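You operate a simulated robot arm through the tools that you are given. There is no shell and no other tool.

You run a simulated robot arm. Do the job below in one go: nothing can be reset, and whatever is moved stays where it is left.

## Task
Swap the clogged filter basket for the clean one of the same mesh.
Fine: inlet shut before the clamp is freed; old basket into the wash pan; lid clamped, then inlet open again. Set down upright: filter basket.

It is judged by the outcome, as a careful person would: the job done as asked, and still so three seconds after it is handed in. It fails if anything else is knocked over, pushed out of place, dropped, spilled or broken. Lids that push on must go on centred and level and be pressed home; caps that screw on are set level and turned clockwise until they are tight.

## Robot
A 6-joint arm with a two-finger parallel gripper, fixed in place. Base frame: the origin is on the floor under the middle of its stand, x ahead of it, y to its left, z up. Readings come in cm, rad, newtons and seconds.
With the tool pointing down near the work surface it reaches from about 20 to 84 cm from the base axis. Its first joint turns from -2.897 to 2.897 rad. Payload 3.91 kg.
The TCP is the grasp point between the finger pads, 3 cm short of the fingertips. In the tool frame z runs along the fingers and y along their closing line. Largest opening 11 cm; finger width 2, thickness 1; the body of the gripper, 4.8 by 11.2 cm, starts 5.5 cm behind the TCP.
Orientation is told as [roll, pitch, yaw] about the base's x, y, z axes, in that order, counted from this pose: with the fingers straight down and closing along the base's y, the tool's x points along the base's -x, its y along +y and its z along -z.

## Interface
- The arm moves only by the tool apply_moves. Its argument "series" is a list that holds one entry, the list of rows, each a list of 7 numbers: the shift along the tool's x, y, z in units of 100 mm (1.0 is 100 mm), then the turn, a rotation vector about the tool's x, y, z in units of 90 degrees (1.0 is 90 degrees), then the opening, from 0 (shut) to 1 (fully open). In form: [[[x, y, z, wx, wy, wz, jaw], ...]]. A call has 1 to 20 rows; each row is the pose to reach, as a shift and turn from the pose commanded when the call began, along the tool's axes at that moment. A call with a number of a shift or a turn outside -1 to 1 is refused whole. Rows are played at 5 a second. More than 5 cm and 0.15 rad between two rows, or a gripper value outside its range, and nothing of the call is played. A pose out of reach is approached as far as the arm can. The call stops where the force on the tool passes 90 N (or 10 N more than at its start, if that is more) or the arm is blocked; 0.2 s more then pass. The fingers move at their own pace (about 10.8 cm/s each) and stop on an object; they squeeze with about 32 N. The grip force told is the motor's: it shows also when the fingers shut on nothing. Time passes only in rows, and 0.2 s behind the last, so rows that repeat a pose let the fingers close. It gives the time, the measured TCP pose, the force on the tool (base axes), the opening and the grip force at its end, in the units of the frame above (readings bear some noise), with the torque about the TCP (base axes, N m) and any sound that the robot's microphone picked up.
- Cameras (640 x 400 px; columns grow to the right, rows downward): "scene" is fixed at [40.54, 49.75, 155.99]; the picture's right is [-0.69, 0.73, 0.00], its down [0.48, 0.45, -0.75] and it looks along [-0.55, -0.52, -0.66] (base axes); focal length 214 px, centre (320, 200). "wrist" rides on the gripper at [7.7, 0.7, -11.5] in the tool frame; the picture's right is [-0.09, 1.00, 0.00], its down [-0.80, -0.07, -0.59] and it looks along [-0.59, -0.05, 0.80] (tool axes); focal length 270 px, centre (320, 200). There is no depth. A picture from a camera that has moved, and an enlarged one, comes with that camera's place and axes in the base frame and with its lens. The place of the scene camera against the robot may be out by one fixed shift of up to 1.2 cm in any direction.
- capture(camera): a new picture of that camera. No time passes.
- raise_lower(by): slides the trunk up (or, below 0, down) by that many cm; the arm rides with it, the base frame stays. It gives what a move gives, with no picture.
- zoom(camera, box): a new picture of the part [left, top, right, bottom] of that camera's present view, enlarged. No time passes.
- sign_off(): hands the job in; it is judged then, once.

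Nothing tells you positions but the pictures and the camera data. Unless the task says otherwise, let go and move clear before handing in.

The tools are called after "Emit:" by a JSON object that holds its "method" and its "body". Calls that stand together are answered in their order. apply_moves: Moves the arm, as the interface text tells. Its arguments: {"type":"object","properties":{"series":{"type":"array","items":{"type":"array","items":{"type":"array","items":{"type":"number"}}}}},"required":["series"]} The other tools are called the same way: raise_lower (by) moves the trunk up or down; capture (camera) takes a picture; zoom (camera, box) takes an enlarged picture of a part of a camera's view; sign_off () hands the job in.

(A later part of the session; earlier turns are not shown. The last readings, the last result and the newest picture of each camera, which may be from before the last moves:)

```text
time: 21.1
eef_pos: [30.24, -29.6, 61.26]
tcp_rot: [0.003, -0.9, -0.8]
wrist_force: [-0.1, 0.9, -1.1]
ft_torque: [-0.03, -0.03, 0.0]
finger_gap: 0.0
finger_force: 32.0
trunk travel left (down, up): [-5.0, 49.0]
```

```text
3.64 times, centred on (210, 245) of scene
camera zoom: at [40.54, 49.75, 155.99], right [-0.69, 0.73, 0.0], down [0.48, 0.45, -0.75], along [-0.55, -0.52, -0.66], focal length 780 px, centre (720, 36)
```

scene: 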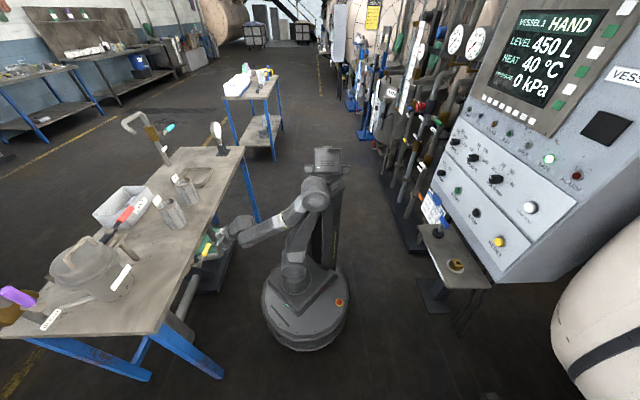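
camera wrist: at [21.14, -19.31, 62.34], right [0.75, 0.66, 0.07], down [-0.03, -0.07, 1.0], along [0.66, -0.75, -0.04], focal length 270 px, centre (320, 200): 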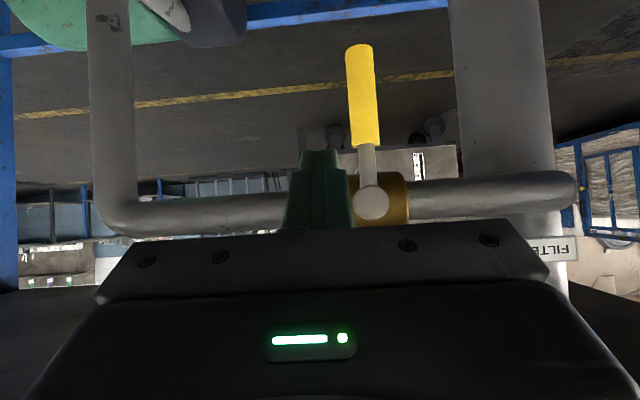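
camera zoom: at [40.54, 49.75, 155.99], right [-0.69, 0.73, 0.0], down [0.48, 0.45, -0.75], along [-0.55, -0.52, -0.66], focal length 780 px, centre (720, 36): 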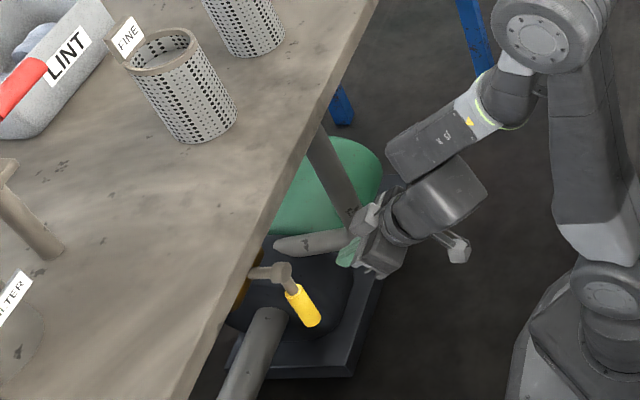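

The inlet handle stays straight down. Now I'll straighten the hand while backing off, then raise the trunk to work over the bench.

Emit:
{"method": "apply_moves", "body": {"series": [[[0, 0, -0.2, 0, 0.04, 0, 0], [0, 0, -0.4, 0, 0.12, 0, 0], [0, 0, -0.6, 0, 0.2, 0, 0], [0, 0, -0.78, 0, 0.28, 0, 0], [0, 0, -0.78, 0, 0.36, 0, 0], [0, 0, -0.78, 0, 0.44, 0, 0], [0, 0, -0.78, 0, 0.52, 0, 0], [0, 0, -0.78, 0, 0.573, 0, 0]]]}}

Emit:
{"method": "raise_lower", "body": {"by": 40}}

Emit:
{"method": "capture", "body": {"camera": "scene"}}

Emit:
{"method": "capture", "body": {"camera": "wrist"}}

```text
time: 22.9
eef_pos: [25.86, -25.09, 66.06]
tcp_rot: [0.002, 0.004, -0.8]
wrist_force: [0.1, 0.2, -0.6]
ft_torque: [-0.02, -0.02, -0.03]
finger_gap: 0.01
finger_force: 31.8
out of reach, approached as far as the arm can: row 1, 2
trunk travel left (down, up): [-5.0, 49.0]
```

```text
time: 26.7
eef_pos: [25.81, -25.19, 106.11]
tcp_rot: [0.0, 0.0, -0.799]
wrist_force: [0.2, -0.4, 1.3]
ft_torque: [0.0, -0.04, 0.05]
finger_gap: 0.0
finger_force: 31.6
trunk travel left (down, up): [-45.0, 9.0]
```

```text
taken
```

scene: 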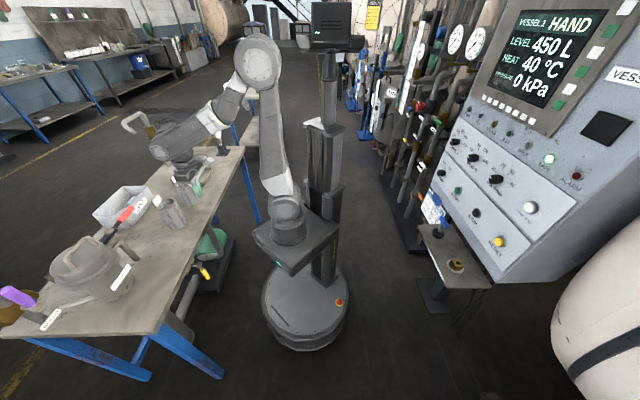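

```text
taken
camera wrist: at [20.99, -19.35, 117.52], right [0.78, 0.63, 0.0], down [0.51, -0.62, 0.59], along [0.38, -0.46, -0.8], focal length 270 px, centre (320, 200)
```

wrist: 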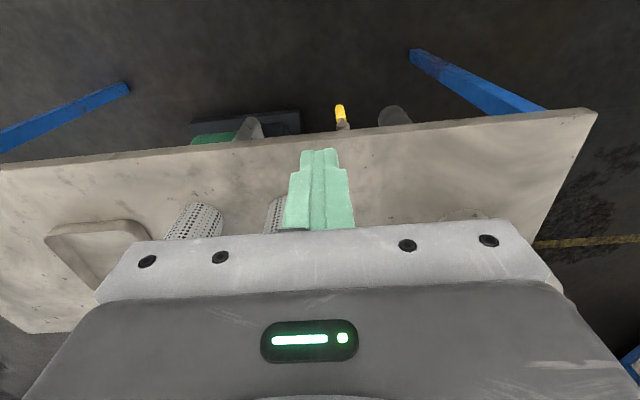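

The inlet is still shut. I'll move along the bench to look closely at the housing, clamp and lid, opening the fingers on the way.

Emit:
{"method": "apply_moves", "body": {"series": [[[-0.2, 0.3, -0.2, 0, 0, 0, 0.5], [-0.4, 0.6, -0.4, 0, 0, 0, 1], [-0.6, 0.9, -0.45, 0, 0, 0, 1], [-0.7, 1.0, -0.45, 0, 0, 0, 1]]]}}

Emit:
{"method": "apply_moves", "body": {"series": [[[-0.1, 0.3, -0.2, 0, 0, 0, 1], [-0.3, 0.6, -0.4, 0, 0, 0, 1], [-0.5, 0.9, -0.45, 0, 0, 0, 1], [-0.6, 1.0, -0.45, 0, 0, 0, 1]]]}}

Emit:
{"method": "capture", "body": {"camera": "wrist"}}

Emit:
{"method": "zoom", "body": {"camera": "wrist", "box": [200, 60, 440, 230]}}

```text
time: 27.7
eef_pos: [38.4, -23.26, 110.54]
tcp_rot: [0.003, -0.002, -0.798]
wrist_force: [-0.2, 0.9, 0.2]
ft_torque: [-0.02, 0.01, -0.02]
finger_gap: 11.01
finger_force: 0.2
trunk travel left (down, up): [-45.0, 9.0]
```

```text
time: 28.7
eef_pos: [49.49, -20.6, 115.23]
tcp_rot: [0.003, 0.0, -0.798]
wrist_force: [0.5, -0.1, 0.1]
ft_torque: [0.02, -0.01, -0.02]
finger_gap: 11.0
finger_force: 0.0
trunk travel left (down, up): [-45.0, 9.0]
```

```text
taken
camera wrist: at [44.57, -14.71, 126.68], right [0.77, 0.63, 0.0], down [0.51, -0.62, 0.59], along [0.38, -0.46, -0.8], focal length 270 px, centre (320, 200)
```

wrist: 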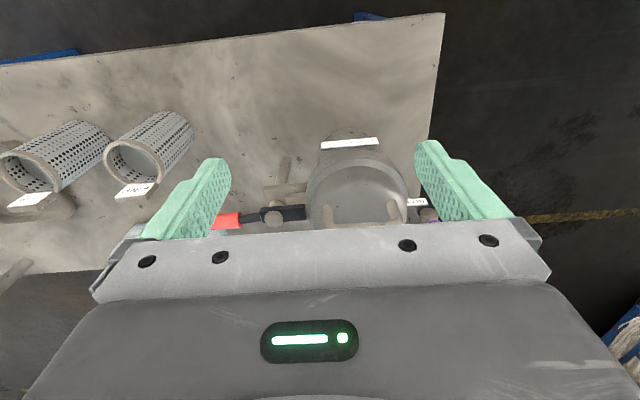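

```text
2.35 times, centred on (320, 145) of wrist
camera zoom: at [44.57, -14.71, 126.68], right [0.77, 0.63, 0.0], down [0.51, -0.62, 0.59], along [0.38, -0.46, -0.8], focal length 636 px, centre (320, 329)
```

zoom: 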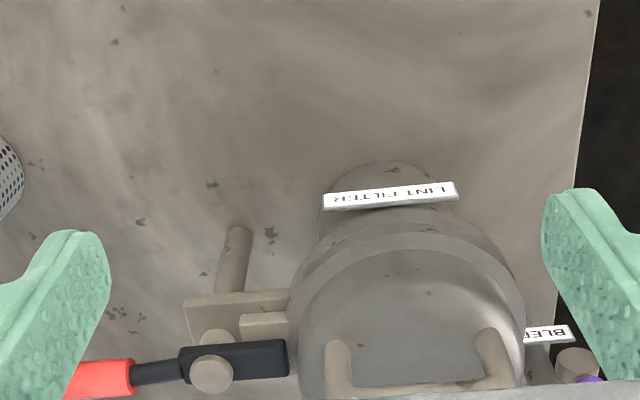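

The clamp beside the lid has a black lever with a red grip and a round pin. I need a closer look at how it pivots.

Emit:
{"method": "zoom", "body": {"camera": "scene", "box": [95, 205, 150, 260]}}

Emit:
{"method": "zoom", "body": {"camera": "scene", "box": [40, 225, 110, 300]}}

Emit:
{"method": "zoom", "body": {"camera": "wrist", "box": [220, 140, 350, 235]}}

```text
7.27 times, centred on (122, 232) of scene
camera zoom: at [40.54, 49.75, 155.99], right [-0.69, 0.73, 0.0], down [0.48, 0.45, -0.75], along [-0.55, -0.52, -0.66], focal length 1560 px, centre (1756, -36)
```

zoom: 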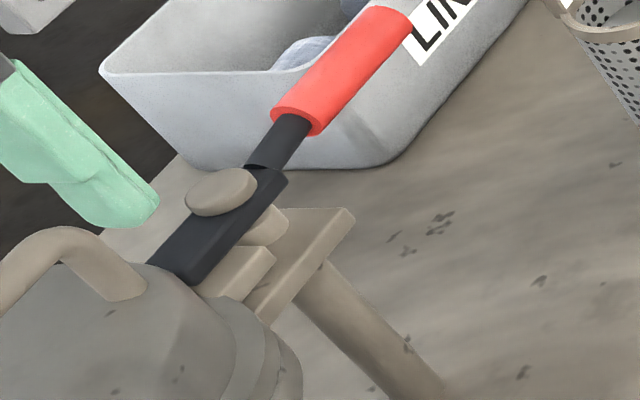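

```text
5.33 times, centred on (75, 262) of scene
camera zoom: at [40.54, 49.75, 155.99], right [-0.69, 0.73, 0.0], down [0.48, 0.45, -0.75], along [-0.55, -0.52, -0.66], focal length 1144 px, centre (1627, -133)
```

zoom: 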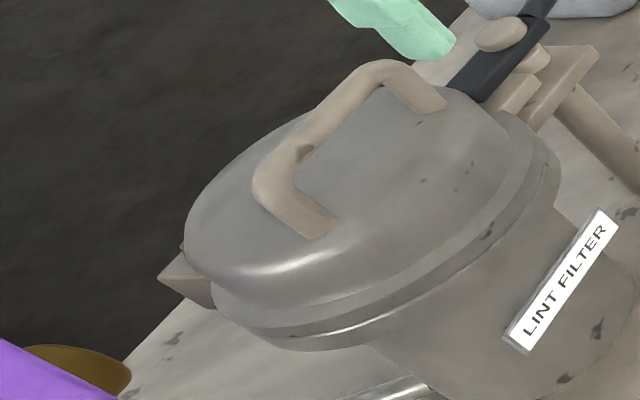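

```text
4.21 times, centred on (285, 188) of wrist
camera zoom: at [44.57, -14.71, 126.68], right [0.77, 0.63, 0.0], down [0.51, -0.62, 0.59], along [0.38, -0.46, -0.8], focal length 1138 px, centre (467, 253)
```

zoom: 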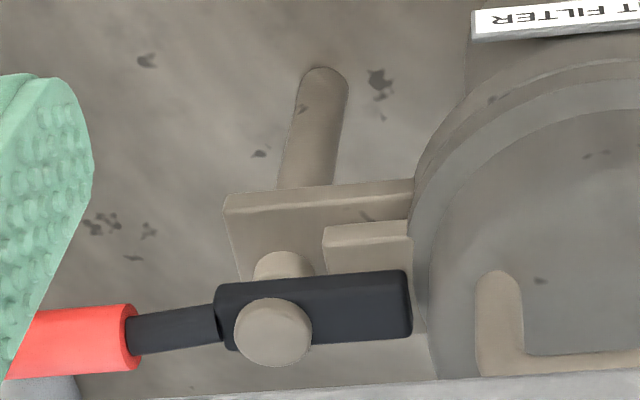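

The clamp swings on a vertical pin, with its short black nose over the lid rim and the red grip pointing along the bench. I'll look at it side-on by lowering in front of it and tilting the hand.

Emit:
{"method": "apply_moves", "body": {"series": [[[0.08, -0.16, 0.16, 0, -0.064, 0, 1], [0.16, -0.32, 0.32, 0, -0.128, 0, 1], [0.24, -0.48, 0.48, 0, -0.192, 0, 1], [0.32, -0.64, 0.64, 0, -0.256, 0, 1], [0.4, -0.8, 0.8, 0, -0.318, 0, 1], [0.4, -0.8, 0.8, 0, -0.318, 0, 1]]]}}

Emit:
{"method": "capture", "body": {"camera": "wrist"}}

```text
time: 30.1
eef_pos: [40.88, -23.27, 107.01]
tcp_rot: [0.003, -0.503, -0.8]
wrist_force: [-0.1, 0.1, -0.9]
ft_torque: [0.02, -0.01, -0.03]
finger_gap: 10.99
finger_force: 0.1
trunk travel left (down, up): [-45.0, 9.0]
```

```text
taken
camera wrist: at [32.7, -14.26, 113.51], right [0.77, 0.64, 0.04], down [0.24, -0.35, 0.91], along [0.6, -0.68, -0.42], focal length 270 px, centre (320, 200)
```

wrist: 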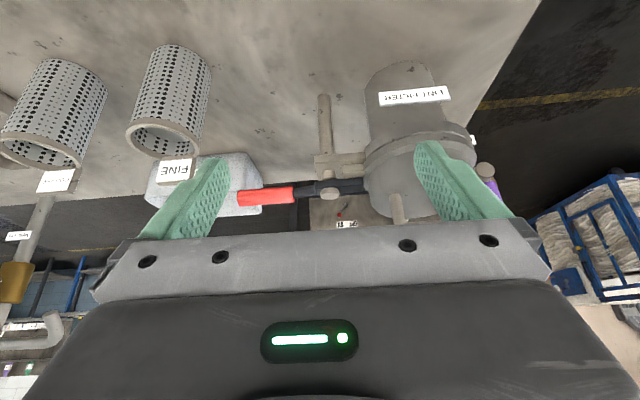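

Emit:
{"method": "zoom", "body": {"camera": "wrist", "box": [220, 50, 520, 240]}}

Emit:
{"method": "zoom", "body": {"camera": "wrist", "box": [230, 80, 410, 220]}}

Emit:
{"method": "zoom", "body": {"camera": "wrist", "box": [0, 30, 230, 200]}}

```text
2.11 times, centred on (370, 145) of wrist
camera zoom: at [32.7, -14.26, 113.51], right [0.77, 0.64, 0.04], down [0.24, -0.35, 0.91], along [0.6, -0.68, -0.42], focal length 569 px, centre (215, 316)
```

zoom: 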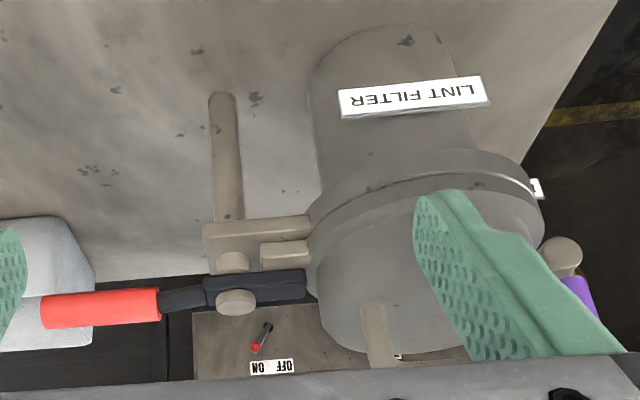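

```text
2.86 times, centred on (320, 150) of wrist
camera zoom: at [32.7, -14.26, 113.51], right [0.77, 0.64, 0.04], down [0.24, -0.35, 0.91], along [0.6, -0.68, -0.42], focal length 772 px, centre (320, 343)
```

zoom: 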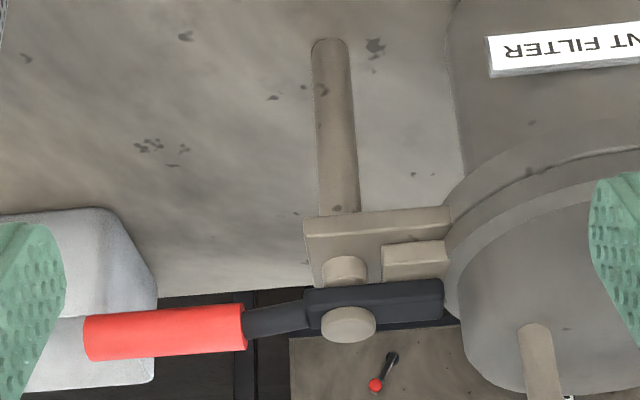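

```text
2.35 times, centred on (115, 115) of wrist
camera zoom: at [32.7, -14.26, 113.51], right [0.77, 0.64, 0.04], down [0.24, -0.35, 0.91], along [0.6, -0.68, -0.42], focal length 636 px, centre (802, 400)
```

zoom: 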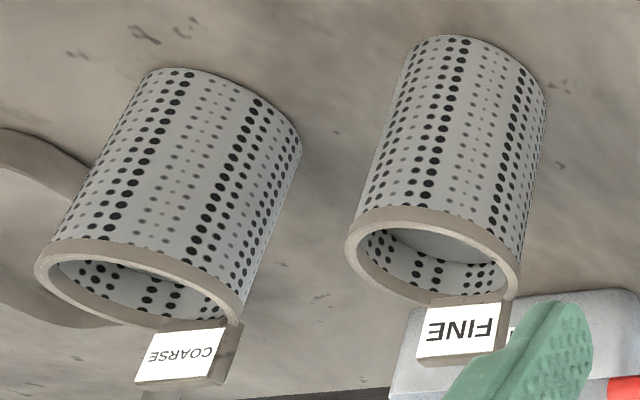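

The clean baskets read FINE and COARSE. The clamp pin is at about (bench-along −12, out 66), with the red grip level at z ≈ 97. I'll straighten up, shut the fingers, and go to the far side of the red grip so I can swing it toward me.

Emit:
{"method": "apply_moves", "body": {"series": [[[-0.18, -0.1, 0.01, 0, 0.064, 0, 0.5], [-0.36, -0.2, 0.02, 0, 0.128, 0, 0], [-0.54, -0.3, 0.03, 0, 0.192, 0, 0], [-0.72, -0.4, 0.035, 0, 0.256, 0, 0], [-0.894, -0.5, 0.035, 0, 0.32, 0, 0], [-0.894, -0.5, 0.035, 0, 0.32, 0, 0]]]}}

```text
time: 31.5
eef_pos: [42.75, -32.53, 111.15]
tcp_rot: [0.001, 0.003, -0.797]
wrist_force: [0.1, 0.6, 0.3]
ft_torque: [-0.01, 0.02, 0.0]
finger_gap: 0.0
finger_force: 31.4
trunk travel left (down, up): [-45.0, 9.0]
```

Emit:
{"method": "apply_moves", "body": {"series": [[[-0.4, -0.26, 0, 0, 0, -0.0076, 0], [-0.8, -0.52, 0, 0, 0, -0.0076, 0], [-1.0, -0.52, 0, 0, 0, -0.0076, 0]]]}}

Emit:
{"method": "apply_moves", "body": {"series": [[[-0.3, 0, 0, 0, 0, 0, 0], [-0.6, 0, 0.2, 0, 0, 0, 0], [-0.6, 0, 0.4, 0, 0, 0, 0]]]}}

Emit:
{"method": "capture", "body": {"camera": "wrist"}}

Emit:
{"method": "zoom", "body": {"camera": "scene", "box": [60, 170, 180, 280]}}

```text
time: 32.3
eef_pos: [45.86, -43.03, 110.91]
tcp_rot: [0.002, 0.004, -0.787]
wrist_force: [-0.7, -0.1, -0.7]
ft_torque: [-0.04, 0.03, 0.02]
finger_gap: 0.0
finger_force: 32.5
trunk travel left (down, up): [-45.0, 9.0]
```

```text
time: 33.1
eef_pos: [50.2, -47.49, 106.93]
tcp_rot: [0.002, 0.004, -0.789]
wrist_force: [0.0, 0.1, -0.4]
ft_torque: [0.01, 0.0, -0.02]
finger_gap: 0.0
finger_force: 31.8
trunk travel left (down, up): [-45.0, 9.0]
```

```text
taken
camera wrist: at [45.19, -41.72, 118.35], right [0.77, 0.64, 0.0], down [0.52, -0.62, 0.59], along [0.38, -0.45, -0.81], focal length 270 px, centre (320, 200)
```

wrist: 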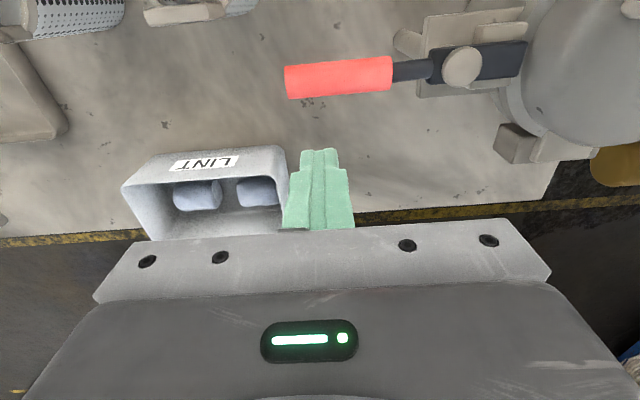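

```text
3.64 times, centred on (120, 225) of scene
camera zoom: at [40.54, 49.75, 155.99], right [-0.69, 0.73, 0.0], down [0.48, 0.45, -0.75], along [-0.55, -0.52, -0.66], focal length 780 px, centre (1047, 109)
```

zoom: 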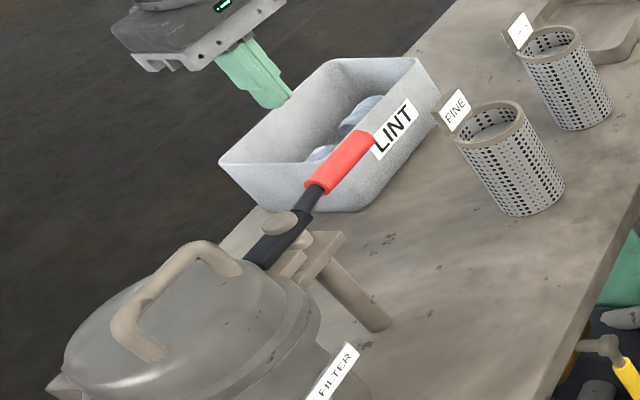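

The fingertips are just beyond the red grip. I'll lower beside it and swing it toward me by about 30 degrees, watching the force.

Emit:
{"method": "apply_moves", "body": {"series": [[[0, 0, 0.3, 0, 0, 0, 0], [0, 0, 0.6, 0, 0, 0, 0], [0, 0, 0.86, 0, 0, 0, 0], [0.05, 0.01, 0.86, 0, 0, 0, 0], [0.103, 0.02, 0.86, 0, 0, 0, 0], [0.18, 0.01, 0.86, 0, 0, 0, 0], [0.265, 0.0, 0.86, 0, 0, 0, 0], [0.347, -0.004, 0.86, 0, 0, 0, 0], [0.43, 0.0, 0.86, 0, 0, 0, 0], [0.515, 0.015, 0.86, 0, 0, 0, 0], [0.6, 0.031, 0.86, 0, 0, 0, 0]]]}}

Emit:
{"method": "capture", "body": {"camera": "wrist"}}

Emit:
{"method": "zoom", "body": {"camera": "scene", "box": [60, 170, 180, 280]}}

```text
time: 35.5
eef_pos: [46.34, -43.07, 98.29]
tcp_rot: [0.002, 0.005, -0.788]
wrist_force: [3.2, -0.9, 0.7]
ft_torque: [0.0, -0.04, -0.02]
finger_gap: 0.0
finger_force: 32.8
trunk travel left (down, up): [-45.0, 9.0]
```

```text
taken
camera wrist: at [41.3, -37.25, 109.84], right [0.77, 0.64, 0.0], down [0.52, -0.62, 0.59], along [0.38, -0.45, -0.81], focal length 270 px, centre (320, 200)
```

wrist: 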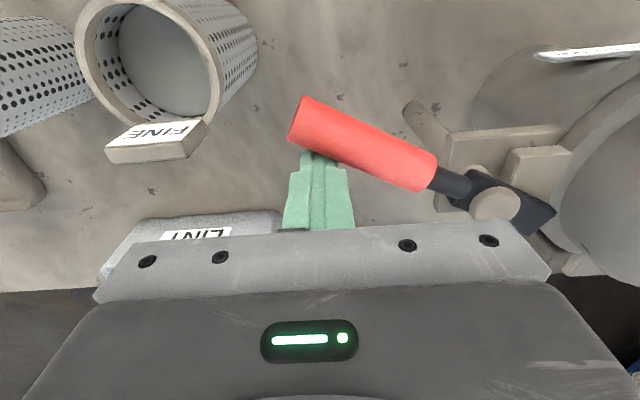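

```text
3.64 times, centred on (120, 225) of scene
camera zoom: at [40.54, 49.75, 155.99], right [-0.69, 0.73, 0.0], down [0.48, 0.45, -0.75], along [-0.55, -0.52, -0.66], focal length 780 px, centre (1047, 109)
```

zoom: 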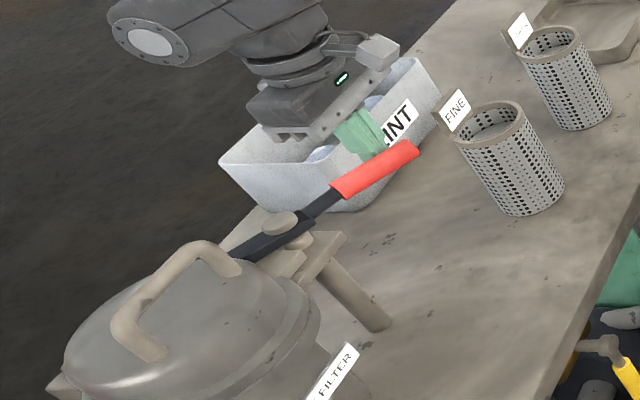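

The clamp swings freely on its pin. I'll continue it round to a right angle.

Emit:
{"method": "apply_moves", "body": {"series": [[[0.13, 0.045, 0, 0, 0, 0, 0], [0.258, 0.096, 0, 0, 0, 0, 0], [0.37, 0.175, 0, 0, 0, 0, 0], [0.472, 0.266, 0, 0, 0, 0, 0], [0.56, 0.375, 0, 0, 0, 0, 0], [0.636, 0.496, 0, 0, 0, 0, 0], [0.69, 0.63, 0, 0, 0, 0, 0], [0.732, 0.769, 0, 0, 0, 0, 0]]]}}

Emit:
{"method": "capture", "body": {"camera": "wrist"}}

Emit:
{"method": "zoom", "body": {"camera": "scene", "box": [60, 170, 180, 280]}}

```text
time: 37.3
eef_pos: [45.89, -33.92, 98.51]
tcp_rot: [-0.002, 0.0, -0.792]
wrist_force: [-35.2, -74.6, 0.2]
ft_torque: [-1.16, 0.51, 0.42]
finger_gap: 0.0
finger_force: 31.8
trunk travel left (down, up): [-45.0, 9.0]
```

```text
taken
camera wrist: at [40.89, -28.01, 109.98], right [0.77, 0.64, 0.0], down [0.51, -0.62, 0.59], along [0.38, -0.46, -0.8], focal length 270 px, centre (320, 200)
```

wrist: 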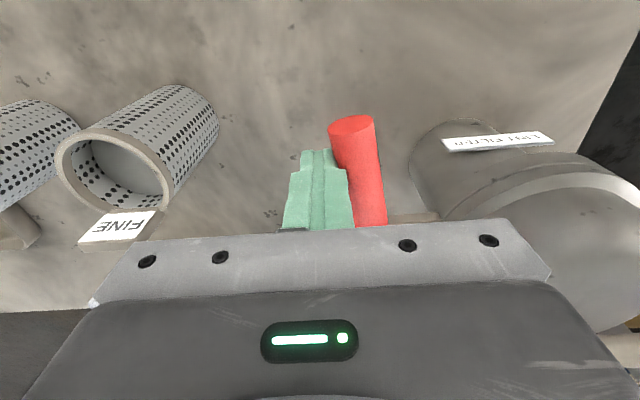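

```text
3.64 times, centred on (120, 225) of scene
camera zoom: at [40.54, 49.75, 155.99], right [-0.69, 0.73, 0.0], down [0.48, 0.45, -0.75], along [-0.55, -0.52, -0.66], focal length 780 px, centre (1047, 109)
```

zoom: 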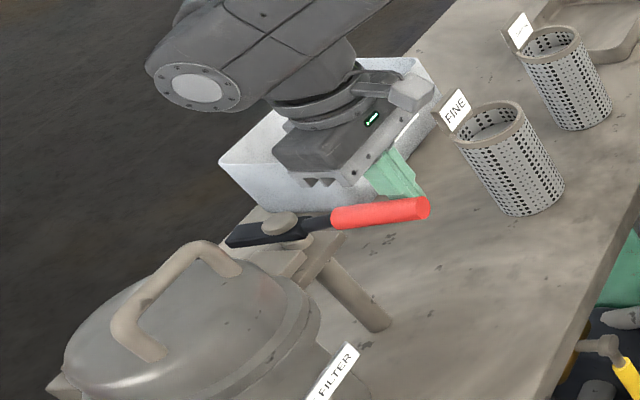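

The lever is at its far stop, about 82° round, and the nose is clear of the lid lug, so the clamp is free. I'll back off, rise, and look at the lid from above.

Emit:
{"method": "apply_moves", "body": {"series": [[[0, -0.2, 0, 0, 0, 0, 0], [0, -0.4, 0, 0, 0, 0, 0], [0, -0.4, -0.3, 0, 0, 0, 0], [0, -0.4, -0.6, 0, 0, 0, 0], [0, -0.4, -1.0, 0, 0, 0, 0]]]}}

Emit:
{"method": "apply_moves", "body": {"series": [[[0.2, 0.3, -0.2, 0, 0, 0, 0.5], [0.4, 0.6, -0.4, 0, 0, 0, 1], [0.4, 0.9, -0.6, 0, 0, 0, 1], [0.4, 1.0, -0.8, 0, 0, 0, 1]]]}}

Emit:
{"method": "capture", "body": {"camera": "wrist"}}

Emit:
{"method": "zoom", "body": {"camera": "scene", "box": [30, 200, 150, 310]}}

```text
time: 38.5
eef_pos: [43.85, -35.32, 108.5]
tcp_rot: [0.002, 0.003, -0.787]
wrist_force: [0.3, -0.5, 0.7]
ft_torque: [0.0, -0.01, 0.01]
finger_gap: 0.01
finger_force: 32.1
trunk travel left (down, up): [-45.0, 9.0]
```

```text
time: 39.5
eef_pos: [47.93, -25.48, 116.46]
tcp_rot: [0.002, 0.004, -0.788]
wrist_force: [-0.2, 0.0, 0.3]
ft_torque: [0.01, -0.01, 0.01]
finger_gap: 11.02
finger_force: 0.0
trunk travel left (down, up): [-45.0, 9.0]
```

```text
taken
camera wrist: at [43.02, -19.62, 128.04], right [0.77, 0.64, 0.0], down [0.52, -0.62, 0.59], along [0.38, -0.45, -0.81], focal length 270 px, centre (320, 200)
```

wrist: 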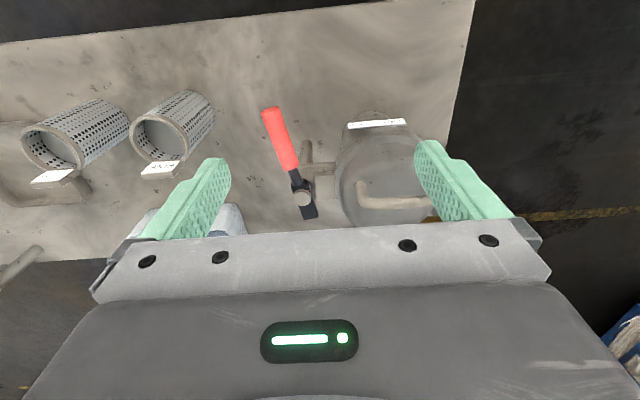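

```text
3.64 times, centred on (90, 255) of scene
camera zoom: at [40.54, 49.75, 155.99], right [-0.69, 0.73, 0.0], down [0.48, 0.45, -0.75], along [-0.55, -0.52, -0.66], focal length 780 px, centre (1156, 0)
```

zoom: 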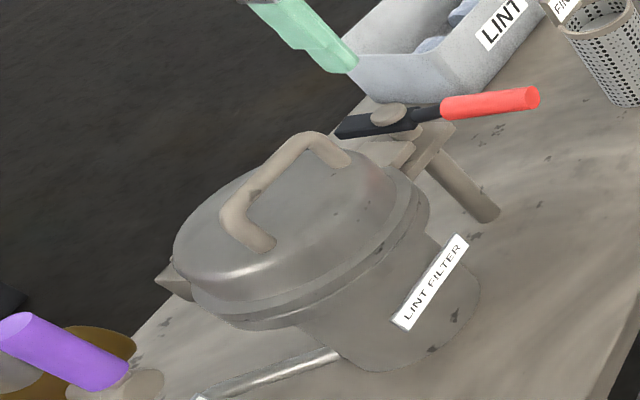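

The clamp is open. Before lifting the lid I need to know whether it is hinged at the back, so I'll move over it for a view of its far side.

Emit:
{"method": "apply_moves", "body": {"series": [[[-0.4, -0.1, -0.2, 0, 0, 0, 1], [-0.8, -0.1, -0.2, 0, 0, 0, 1], [-1.0, -0.1, -0.2, 0, 0, 0, 1]]]}}

Emit:
{"method": "capture", "body": {"camera": "wrist"}}

Emit:
{"method": "zoom", "body": {"camera": "wrist", "box": [230, 30, 470, 230]}}

```text
time: 40.3
eef_pos: [54.39, -33.12, 118.51]
tcp_rot: [0.003, 0.003, -0.787]
wrist_force: [0.6, -0.4, 0.2]
ft_torque: [0.01, 0.02, 0.0]
finger_gap: 11.0
finger_force: 0.1
trunk travel left (down, up): [-45.0, 9.0]
```

```text
taken
camera wrist: at [49.49, -27.35, 130.08], right [0.77, 0.64, 0.0], down [0.52, -0.62, 0.59], along [0.38, -0.45, -0.81], focal length 270 px, centre (320, 200)
```

wrist: 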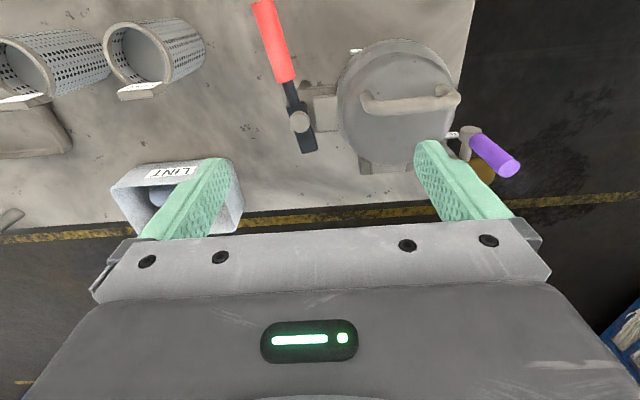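

```text
2.00 times, centred on (350, 130) of wrist
camera zoom: at [49.49, -27.35, 130.08], right [0.77, 0.64, 0.0], down [0.52, -0.62, 0.59], along [0.38, -0.45, -0.81], focal length 541 px, centre (260, 340)
```

zoom: 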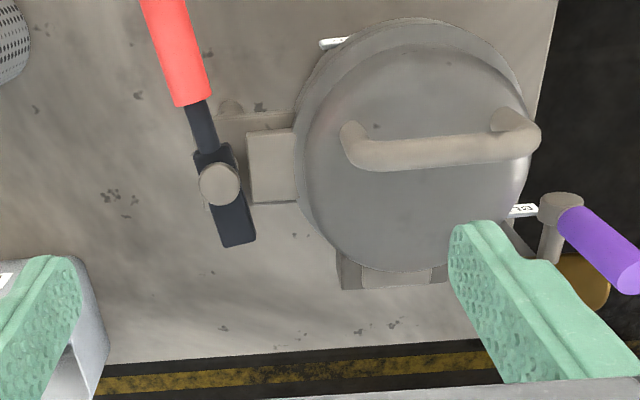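

Emit:
{"method": "zoom", "body": {"camera": "wrist", "box": [330, 130, 450, 200]}}

Emit:
{"method": "zoom", "body": {"camera": "scene", "box": [45, 245, 85, 300]}}

```text
5.33 times, centred on (390, 165) of wrist
camera zoom: at [49.49, -27.35, 130.08], right [0.77, 0.64, 0.0], down [0.52, -0.62, 0.59], along [0.38, -0.45, -0.81], focal length 1442 px, centre (-53, 387)
```

zoom: 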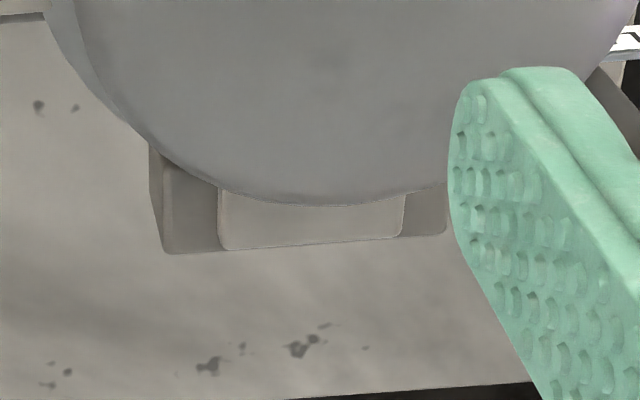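

```text
7.27 times, centred on (65, 272) of scene
camera zoom: at [40.54, 49.75, 155.99], right [-0.69, 0.73, 0.0], down [0.48, 0.45, -0.75], along [-0.55, -0.52, -0.66], focal length 1560 px, centre (2174, -327)
```

zoom: 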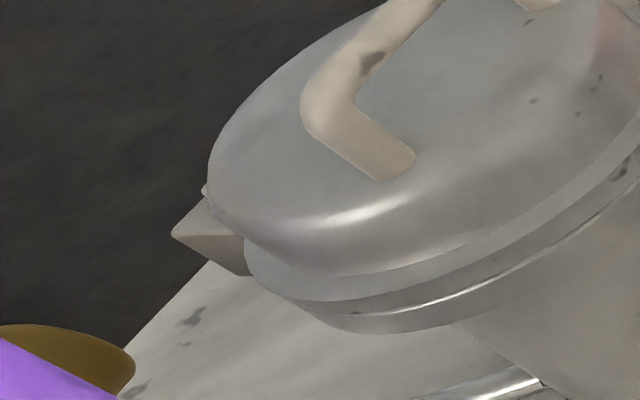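

There is a hinge-like block at the back of the lid, and the lid handle bar runs along the bench at about z ≈ 104. I'll turn the hand a quarter so the fingers close across the bar, directly above it, and check.

Emit:
{"method": "apply_moves", "body": {"series": [[[-0.01, 0.07, 0, 0, 0, -0.084, 1], [-0.02, 0.14, 0, 0, 0, -0.168, 1], [-0.03, 0.21, 0, 0, 0, -0.252, 1], [-0.04, 0.28, 0, 0, 0, -0.336, 1], [-0.05, 0.35, 0, 0, 0, -0.42, 1], [-0.06, 0.42, 0, 0, 0, -0.504, 1], [-0.07, 0.5, 0, 0, 0, -0.588, 1], [-0.08, 0.58, 0, 0, 0, -0.672, 1], [-0.1, 0.66, 0, 0, 0, -0.756, 1], [-0.11, 0.74, 0, 0, 0, -0.84, 1], [-0.12, 0.8, 0, 0, 0, -0.924, 1], [-0.13, 0.856, 0, 0, 0, -1.0, 1], [-0.13, 0.856, 0, 0, 0, -1.0, 1]]]}}

Emit:
{"method": "capture", "body": {"camera": "wrist"}}

Emit:
{"method": "capture", "body": {"camera": "scene"}}

```text
time: 43.1
eef_pos: [61.24, -28.06, 118.5]
tcp_rot: [0.003, -0.001, 0.786]
wrist_force: [-0.2, 0.4, -0.6]
ft_torque: [0.03, 0.02, 0.01]
finger_gap: 11.0
finger_force: 0.1
trunk travel left (down, up): [-45.0, 9.0]
```

```text
taken
camera wrist: at [55.33, -33.26, 129.93], right [-0.64, 0.77, 0.0], down [0.62, 0.51, 0.6], along [0.46, 0.38, -0.8], focal length 270 px, centre (320, 200)
```

wrist: 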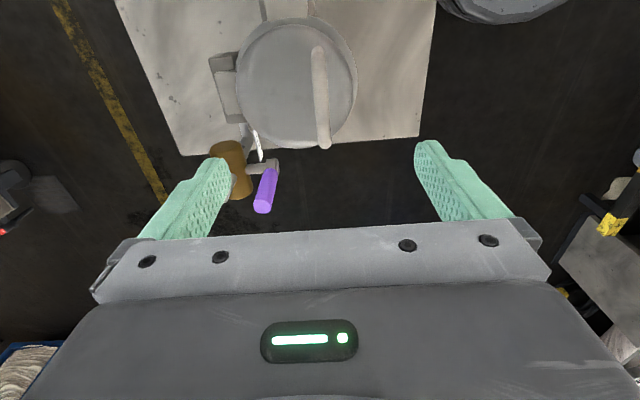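

```text
taken
```

scene: 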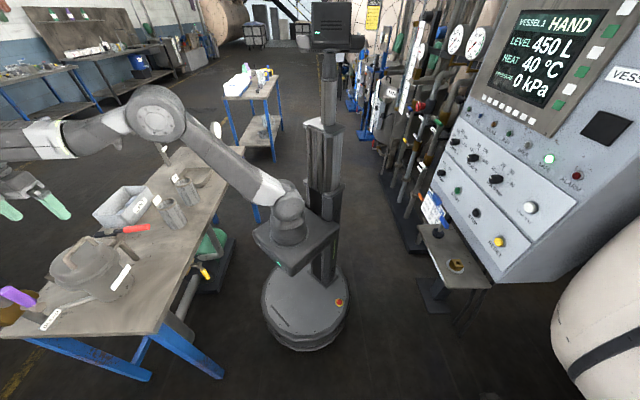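

The handle bar is right below the fingers, running along the bench, slightly nearer the robot than the lid's centre, which fits a lid hinged at the back. I'll come down over the bar with the fingers partly closed and grip it.

Emit:
{"method": "apply_moves", "body": {"series": [[[0, 0, 0.4, 0, 0, 0, 0.55], [0, 0, 0.8, 0, 0, 0, 0.55], [0, 0, 1.0, 0, 0, 0, 0.55], [0, 0, 1.0, 0, 0, 0, 0.55]]]}}

Emit:
{"method": "zoom", "body": {"camera": "scene", "box": [30, 200, 150, 310]}}

Emit:
{"method": "capture", "body": {"camera": "wrist"}}

```text
time: 44.1
eef_pos: [61.36, -28.08, 108.4]
tcp_rot: [0.002, -0.002, 0.784]
wrist_force: [-0.8, 0.1, 0.0]
ft_torque: [-0.02, 0.01, -0.01]
finger_gap: 6.04
finger_force: 0.0
trunk travel left (down, up): [-45.0, 9.0]
```

```text
3.64 times, centred on (90, 255) of scene
camera zoom: at [40.54, 49.75, 155.99], right [-0.69, 0.73, 0.0], down [0.48, 0.45, -0.75], along [-0.55, -0.52, -0.66], focal length 780 px, centre (1156, 0)
```

zoom: 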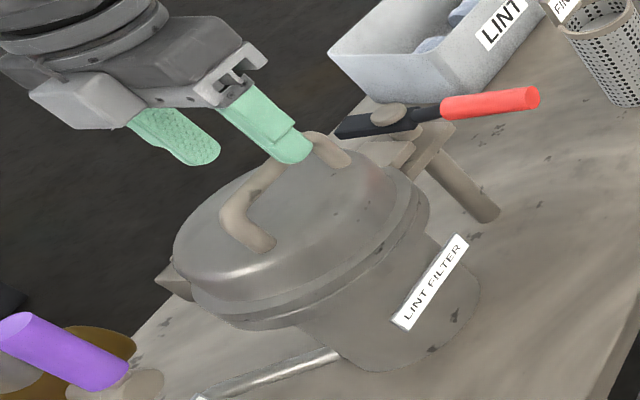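

```text
taken
camera wrist: at [55.55, -33.2, 119.84], right [-0.64, 0.77, 0.0], down [0.62, 0.51, 0.6], along [0.46, 0.38, -0.8], focal length 270 px, centre (320, 200)
```

wrist: 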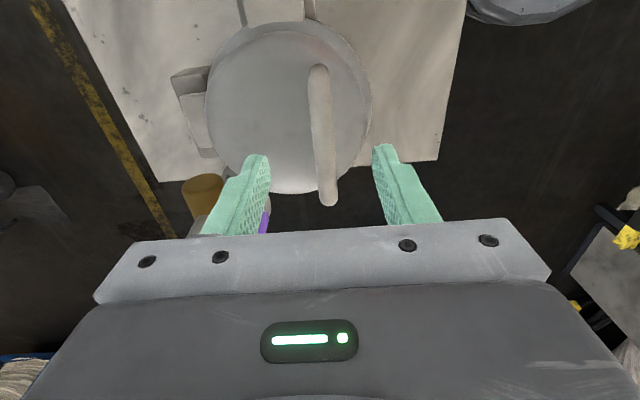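

The fingers straddle the bar evenly. I'll go down the last 4.5 cm gently and close on it.

Emit:
{"method": "apply_moves", "body": {"series": [[[0, 0, 0.2, 0, 0, 0, 0.55], [0, 0, 0.35, 0, 0, 0, 0.55], [0, 0, 0.45, 0, 0, 0, 0.55], [0, 0, 0.45, 0, 0, 0, 0.3], [0, 0, 0.45, 0, 0, 0, 0], [0, 0, 0.45, 0, 0, 0, 0], [0, 0, 0.45, 0, 0, 0, 0]]]}}

Emit:
{"method": "zoom", "body": {"camera": "scene", "box": [30, 200, 150, 310]}}

Emit:
{"method": "capture", "body": {"camera": "wrist"}}

```text
time: 45.7
eef_pos: [61.28, -27.98, 103.92]
tcp_rot: [0.003, -0.001, 0.784]
wrist_force: [-7.9, 6.1, -0.8]
ft_torque: [-0.05, 0.3, 0.05]
finger_gap: 1.34
finger_force: 45.1
trunk travel left (down, up): [-45.0, 9.0]
```

```text
3.64 times, centred on (90, 255) of scene
camera zoom: at [40.54, 49.75, 155.99], right [-0.69, 0.73, 0.0], down [0.48, 0.45, -0.75], along [-0.55, -0.52, -0.66], focal length 780 px, centre (1156, 0)
```

zoom: 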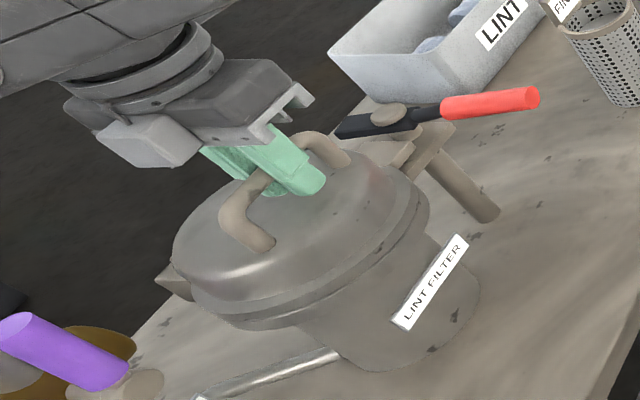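

```text
taken
camera wrist: at [55.29, -33.08, 115.43], right [-0.64, 0.77, 0.0], down [0.62, 0.51, 0.6], along [0.46, 0.38, -0.8], focal length 270 px, centre (320, 200)
```

wrist: 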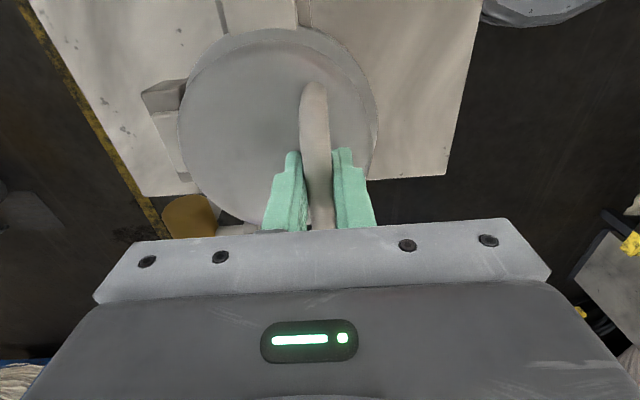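

The bar is gripped. I'll lift it 1.5 cm to see whether the lid comes straight up or turns on a hinge.

Emit:
{"method": "apply_moves", "body": {"series": [[[0, 0.01, -0.04, 0, 0, 0, 0], [0, 0.01, -0.08, 0, 0, 0, 0], [0, 0.01, -0.12, 0, 0, 0, 0], [0, 0.01, -0.15, 0, 0, 0, 0], [0, 0.01, -0.15, 0, 0, 0, 0]]]}}

Emit:
{"method": "zoom", "body": {"camera": "scene", "box": [30, 200, 150, 310]}}

Emit:
{"method": "capture", "body": {"camera": "wrist"}}

```text
time: 46.9
eef_pos: [61.64, -28.37, 105.0]
tcp_rot: [0.009, 0.0, 0.783]
wrist_force: [19.7, -24.1, -35.5]
ft_torque: [-0.05, 0.02, 0.06]
finger_gap: 1.37
finger_force: 45.5
trunk travel left (down, up): [-45.0, 9.0]
```

```text
3.64 times, centred on (90, 255) of scene
camera zoom: at [40.54, 49.75, 155.99], right [-0.69, 0.73, 0.0], down [0.48, 0.45, -0.75], along [-0.55, -0.52, -0.66], focal length 780 px, centre (1156, 0)
```

zoom: 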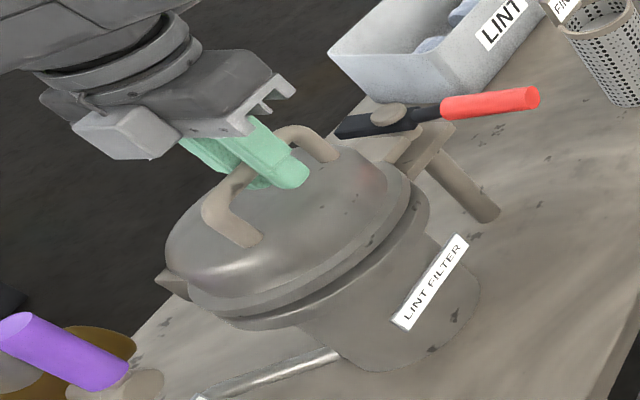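

```text
taken
camera wrist: at [55.81, -33.56, 116.45], right [-0.64, 0.77, 0.01], down [0.62, 0.51, 0.59], along [0.45, 0.39, -0.8], focal length 270 px, centre (320, 200)
```

wrist: 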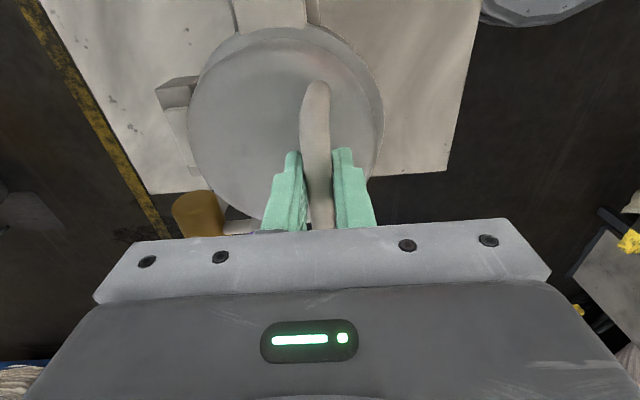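

The lid is hinged at the back: only its front edge rose. From the motion, the hinge line is about 11 cm behind the bar and 5–6 cm below it. I'll follow that arc to about 20° and feel whether the lid holds itself up.

Emit:
{"method": "apply_moves", "body": {"series": [[[0, -0.064, 0.02, 0, 0, 0, 0], [0, -0.095, -0.01, 0, 0, 0, 0], [0, -0.126, -0.039, 0, 0, 0, 0], [0, -0.16, -0.083, 0, 0, 0, 0], [0, -0.196, -0.125, 0, 0, 0, 0], [0, -0.235, -0.167, 0, 0, 0, 0], [0, -0.274, -0.206, 0, 0, 0, 0], [0, -0.274, -0.206, 0, 0, 0, 0]]]}}

Emit:
{"method": "zoom", "body": {"camera": "scene", "box": [20, 190, 150, 310]}}

```text
time: 48.7
eef_pos: [63.29, -30.16, 107.38]
tcp_rot: [0.006, -0.002, 0.783]
wrist_force: [5.7, -7.1, -20.2]
ft_torque: [0.22, -0.09, -0.39]
finger_gap: 1.37
finger_force: 45.0
trunk travel left (down, up): [-45.0, 9.0]
```

```text
3.33 times, centred on (85, 250) of scene
camera zoom: at [40.54, 49.75, 155.99], right [-0.69, 0.73, 0.0], down [0.48, 0.45, -0.75], along [-0.55, -0.52, -0.66], focal length 715 px, centre (1103, 33)
```

zoom: 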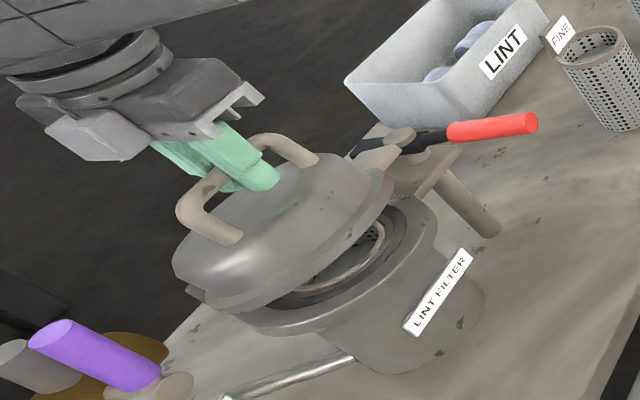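

The lid turns on its hinge and the old basket is visible inside. I'll ease it back a few millimetres to feel how much friction the hinge has.

Emit:
{"method": "apply_moves", "body": {"series": [[[0, 0.011, 0.01, 0, 0, 0, 0], [0, 0.022, 0.021, 0, 0, 0, 0], [0, 0.022, 0.021, 0, 0, 0, 0]]]}}

Emit:
{"method": "zoom", "body": {"camera": "scene", "box": [50, 225, 130, 295]}}

```text
time: 49.5
eef_pos: [63.18, -29.9, 107.07]
tcp_rot: [0.006, -0.001, 0.783]
wrist_force: [6.8, -8.1, -19.3]
ft_torque: [-0.05, -0.16, -0.31]
finger_gap: 1.39
finger_force: 45.0
trunk travel left (down, up): [-45.0, 9.0]
```

```text
5.71 times, centred on (90, 260) of scene
camera zoom: at [40.54, 49.75, 155.99], right [-0.69, 0.73, 0.0], down [0.48, 0.45, -0.75], along [-0.55, -0.52, -0.66], focal length 1226 px, centre (1634, -143)
```

zoom: 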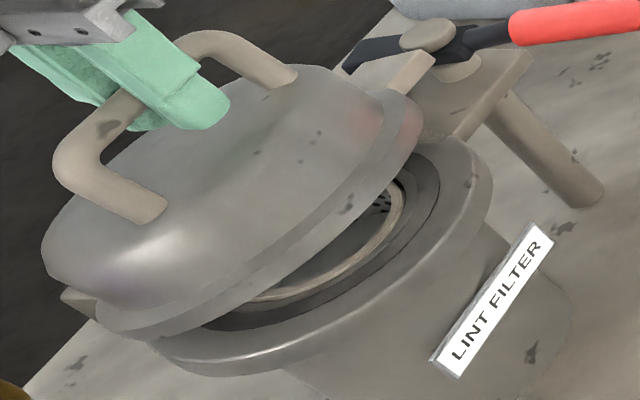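

The hinge has little friction, so the lid must go past upright to stay open. To clear the rim with the hand I need a grip closer to the fingertips. I'll lower the lid back, then regrip higher and nearer the clamp end of the bar.

Emit:
{"method": "apply_moves", "body": {"series": [[[0, 0.028, 0.03, 0, 0, 0, 0], [0, 0.056, 0.06, 0, 0, 0, 0], [0, 0.091, 0.103, 0, 0, 0, 0], [0, 0.126, 0.146, 0, 0, 0, 0], [0, 0.157, 0.192, 0, 0, 0, 0], [0, 0.188, 0.238, 0, 0, 0, 0], [0, 0.215, 0.287, 0, 0, 0, 0], [0, 0.242, 0.33, 0, 0, 0, 0], [0, 0.242, 0.33, 0, 0, 0, 0.2]]]}}

Emit:
{"method": "apply_moves", "body": {"series": [[[0, 0, 0, 0, 0, 0, 0.5], [0, 0, -0.2, 0, 0, 0, 0.5], [0, 0, -0.5, 0, 0, 0, 0.5], [0, 0, -1.0, 0, 0, 0, 0.5]]]}}

Emit:
{"method": "raise_lower", "body": {"by": 9}}

Emit:
{"method": "zoom", "body": {"camera": "scene", "box": [20, 190, 150, 310]}}

```text
time: 51.5
eef_pos: [61.26, -28.17, 104.06]
tcp_rot: [0.001, -0.001, 0.784]
wrist_force: [0.0, 0.2, -0.2]
ft_torque: [-0.02, -0.04, -0.01]
finger_gap: 2.2
finger_force: 0.1
trunk travel left (down, up): [-45.0, 9.0]
```

```text
time: 52.5
eef_pos: [61.51, -27.97, 113.72]
tcp_rot: [0.002, -0.001, 0.784]
wrist_force: [0.2, 0.1, -0.4]
ft_torque: [0.0, -0.01, -0.04]
finger_gap: 5.49
finger_force: 0.0
trunk travel left (down, up): [-45.0, 9.0]
```

```text
time: 53.8
eef_pos: [61.51, -27.82, 122.73]
tcp_rot: [0.005, -0.002, 0.784]
wrist_force: [-0.2, -0.4, -0.5]
ft_torque: [0.0, 0.01, 0.0]
finger_gap: 5.5
finger_force: 0.0
trunk travel left (down, up): [-54.0, 0.0]
```

```text
3.33 times, centred on (85, 250) of scene
camera zoom: at [40.54, 49.75, 155.99], right [-0.69, 0.73, 0.0], down [0.48, 0.45, -0.75], along [-0.55, -0.52, -0.66], focal length 715 px, centre (1103, 33)
```

zoom: 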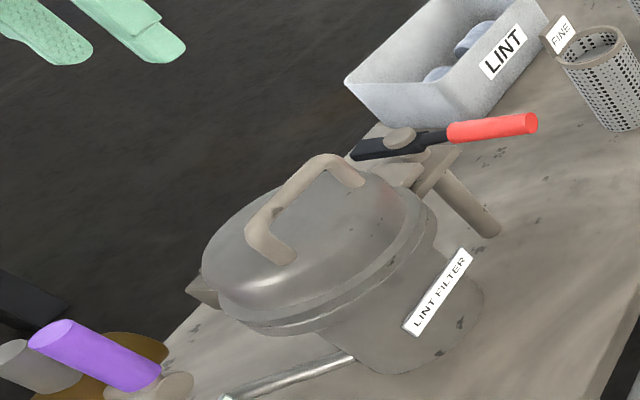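

The lid is closed again, and the trunk is at its top. I'll check the arm can reach the far end of the arc by moving there in free air first.

Emit:
{"method": "apply_moves", "body": {"series": [[[0.1, -0.4, 0.2, 0, 0, 0, 0.5], [0.2, -0.8, 0.4, 0, 0, 0, 0.5], [0.23, -1.0, 0.5, 0, 0, 0, 0.5]]]}}

Emit:
{"method": "apply_moves", "body": {"series": [[[0, -0.3, 0.2, 0, 0, 0, 0.5], [0, -0.6, 0.4, 0, 0, 0, 0.5], [0, -0.8, 0.57, 0, 0, 0, 0.5], [0, -0.8, 0.57, 0, 0, 0, 0.5]]]}}

```text
time: 54.5
eef_pos: [67.06, -36.7, 117.61]
tcp_rot: [0.005, -0.001, 0.786]
wrist_force: [0.7, -0.2, 0.4]
ft_torque: [0.0, 0.03, 0.03]
finger_gap: 5.52
finger_force: 0.1
trunk travel left (down, up): [-54.0, 0.0]
```

```text
time: 55.5
eef_pos: [70.6, -41.06, 111.68]
tcp_rot: [0.002, -0.003, 0.784]
wrist_force: [0.4, 0.2, -0.1]
ft_torque: [0.02, 0.04, -0.04]
finger_gap: 5.48
finger_force: 0.1
out of reach, approached as far as the arm can: row 2, 3, 4
trunk travel left (down, up): [-54.0, 0.0]
```

The arm reaches about 79 cm out there, enough for roughly 83° of lid opening. I'll come back over the bar, gripping nearer its clamp end.

Emit:
{"method": "apply_moves", "body": {"series": [[[0, 0.4, 0, 0, 0, 0, 0.5], [0, 0.8, 0, 0, 0, 0, 0.5], [0, 1.0, 0, 0, 0, 0, 0.5]]]}}

Emit:
{"method": "apply_moves", "body": {"series": [[[0, 0.4, 0, 0, 0, 0, 0.5], [0, 0.8, 0, 0, 0, 0, 0.5], [0, 0.8, 0, 0, 0, 0, 0.5]]]}}

Emit:
{"method": "capture", "body": {"camera": "wrist"}}

```text
time: 56.4
eef_pos: [63.56, -33.78, 111.5]
tcp_rot: [0.0, -0.002, 0.785]
wrist_force: [0.0, 0.2, -0.4]
ft_torque: [-0.01, -0.03, 0.02]
finger_gap: 5.51
finger_force: 0.1
trunk travel left (down, up): [-54.0, 0.0]
```

```text
time: 57.1
eef_pos: [58.2, -28.05, 111.68]
tcp_rot: [0.005, -0.003, 0.784]
wrist_force: [-1.4, 0.9, -0.4]
ft_torque: [-0.01, 0.01, 0.02]
finger_gap: 5.49
finger_force: 0.0
trunk travel left (down, up): [-54.0, 0.0]
```

```text
taken
camera wrist: at [52.14, -33.12, 123.1], right [-0.64, 0.77, 0.0], down [0.62, 0.51, 0.6], along [0.46, 0.38, -0.8], focal length 270 px, centre (320, 200)
```

wrist: 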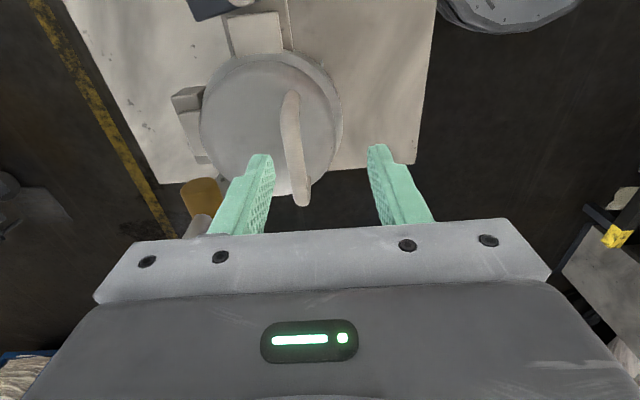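

Emit:
{"method": "apply_moves", "body": {"series": [[[0.01, -0.1, 0, 0, 0, 0, 0.5], [0.02, -0.215, 0, 0, 0, 0, 0.5], [0.02, -0.215, 0.3, 0, 0, 0, 0.5], [0.02, -0.215, 0.55, 0, 0, 0, 0.5], [0.02, -0.215, 0.655, 0, 0, 0, 0.5], [0.02, -0.215, 0.655, 0, 0, 0, 0.5]]]}}

Emit:
{"method": "zoom", "body": {"camera": "scene", "box": [30, 200, 150, 310]}}

Emit:
{"method": "capture", "body": {"camera": "wrist"}}

```text
time: 58.5
eef_pos: [59.25, -29.71, 105.26]
tcp_rot: [0.004, -0.001, 0.783]
wrist_force: [-0.2, -0.2, 0.8]
ft_torque: [0.02, 0.0, 0.02]
finger_gap: 5.5
finger_force: 0.0
trunk travel left (down, up): [-54.0, 0.0]
```

```text
3.64 times, centred on (90, 255) of scene
camera zoom: at [40.54, 49.75, 155.99], right [-0.69, 0.73, 0.0], down [0.48, 0.45, -0.75], along [-0.55, -0.52, -0.66], focal length 780 px, centre (1156, 0)
```

zoom: 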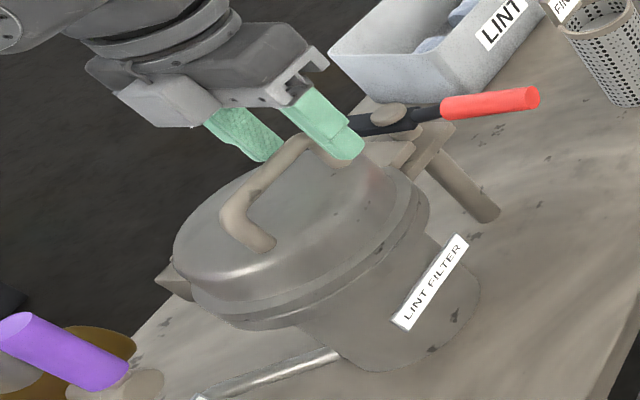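

```text
taken
camera wrist: at [53.38, -34.84, 116.74], right [-0.64, 0.77, 0.0], down [0.62, 0.51, 0.6], along [0.46, 0.38, -0.8], focal length 270 px, centre (320, 200)
```

wrist: 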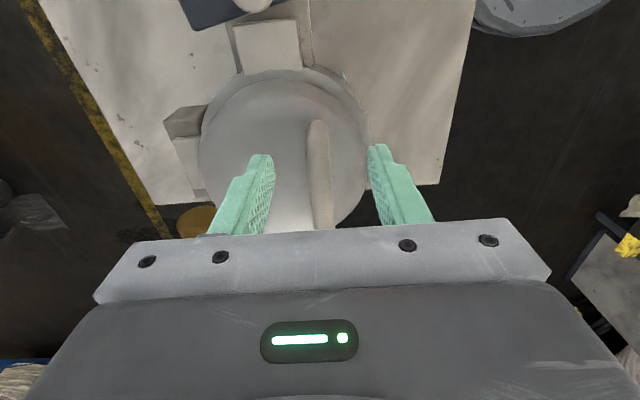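

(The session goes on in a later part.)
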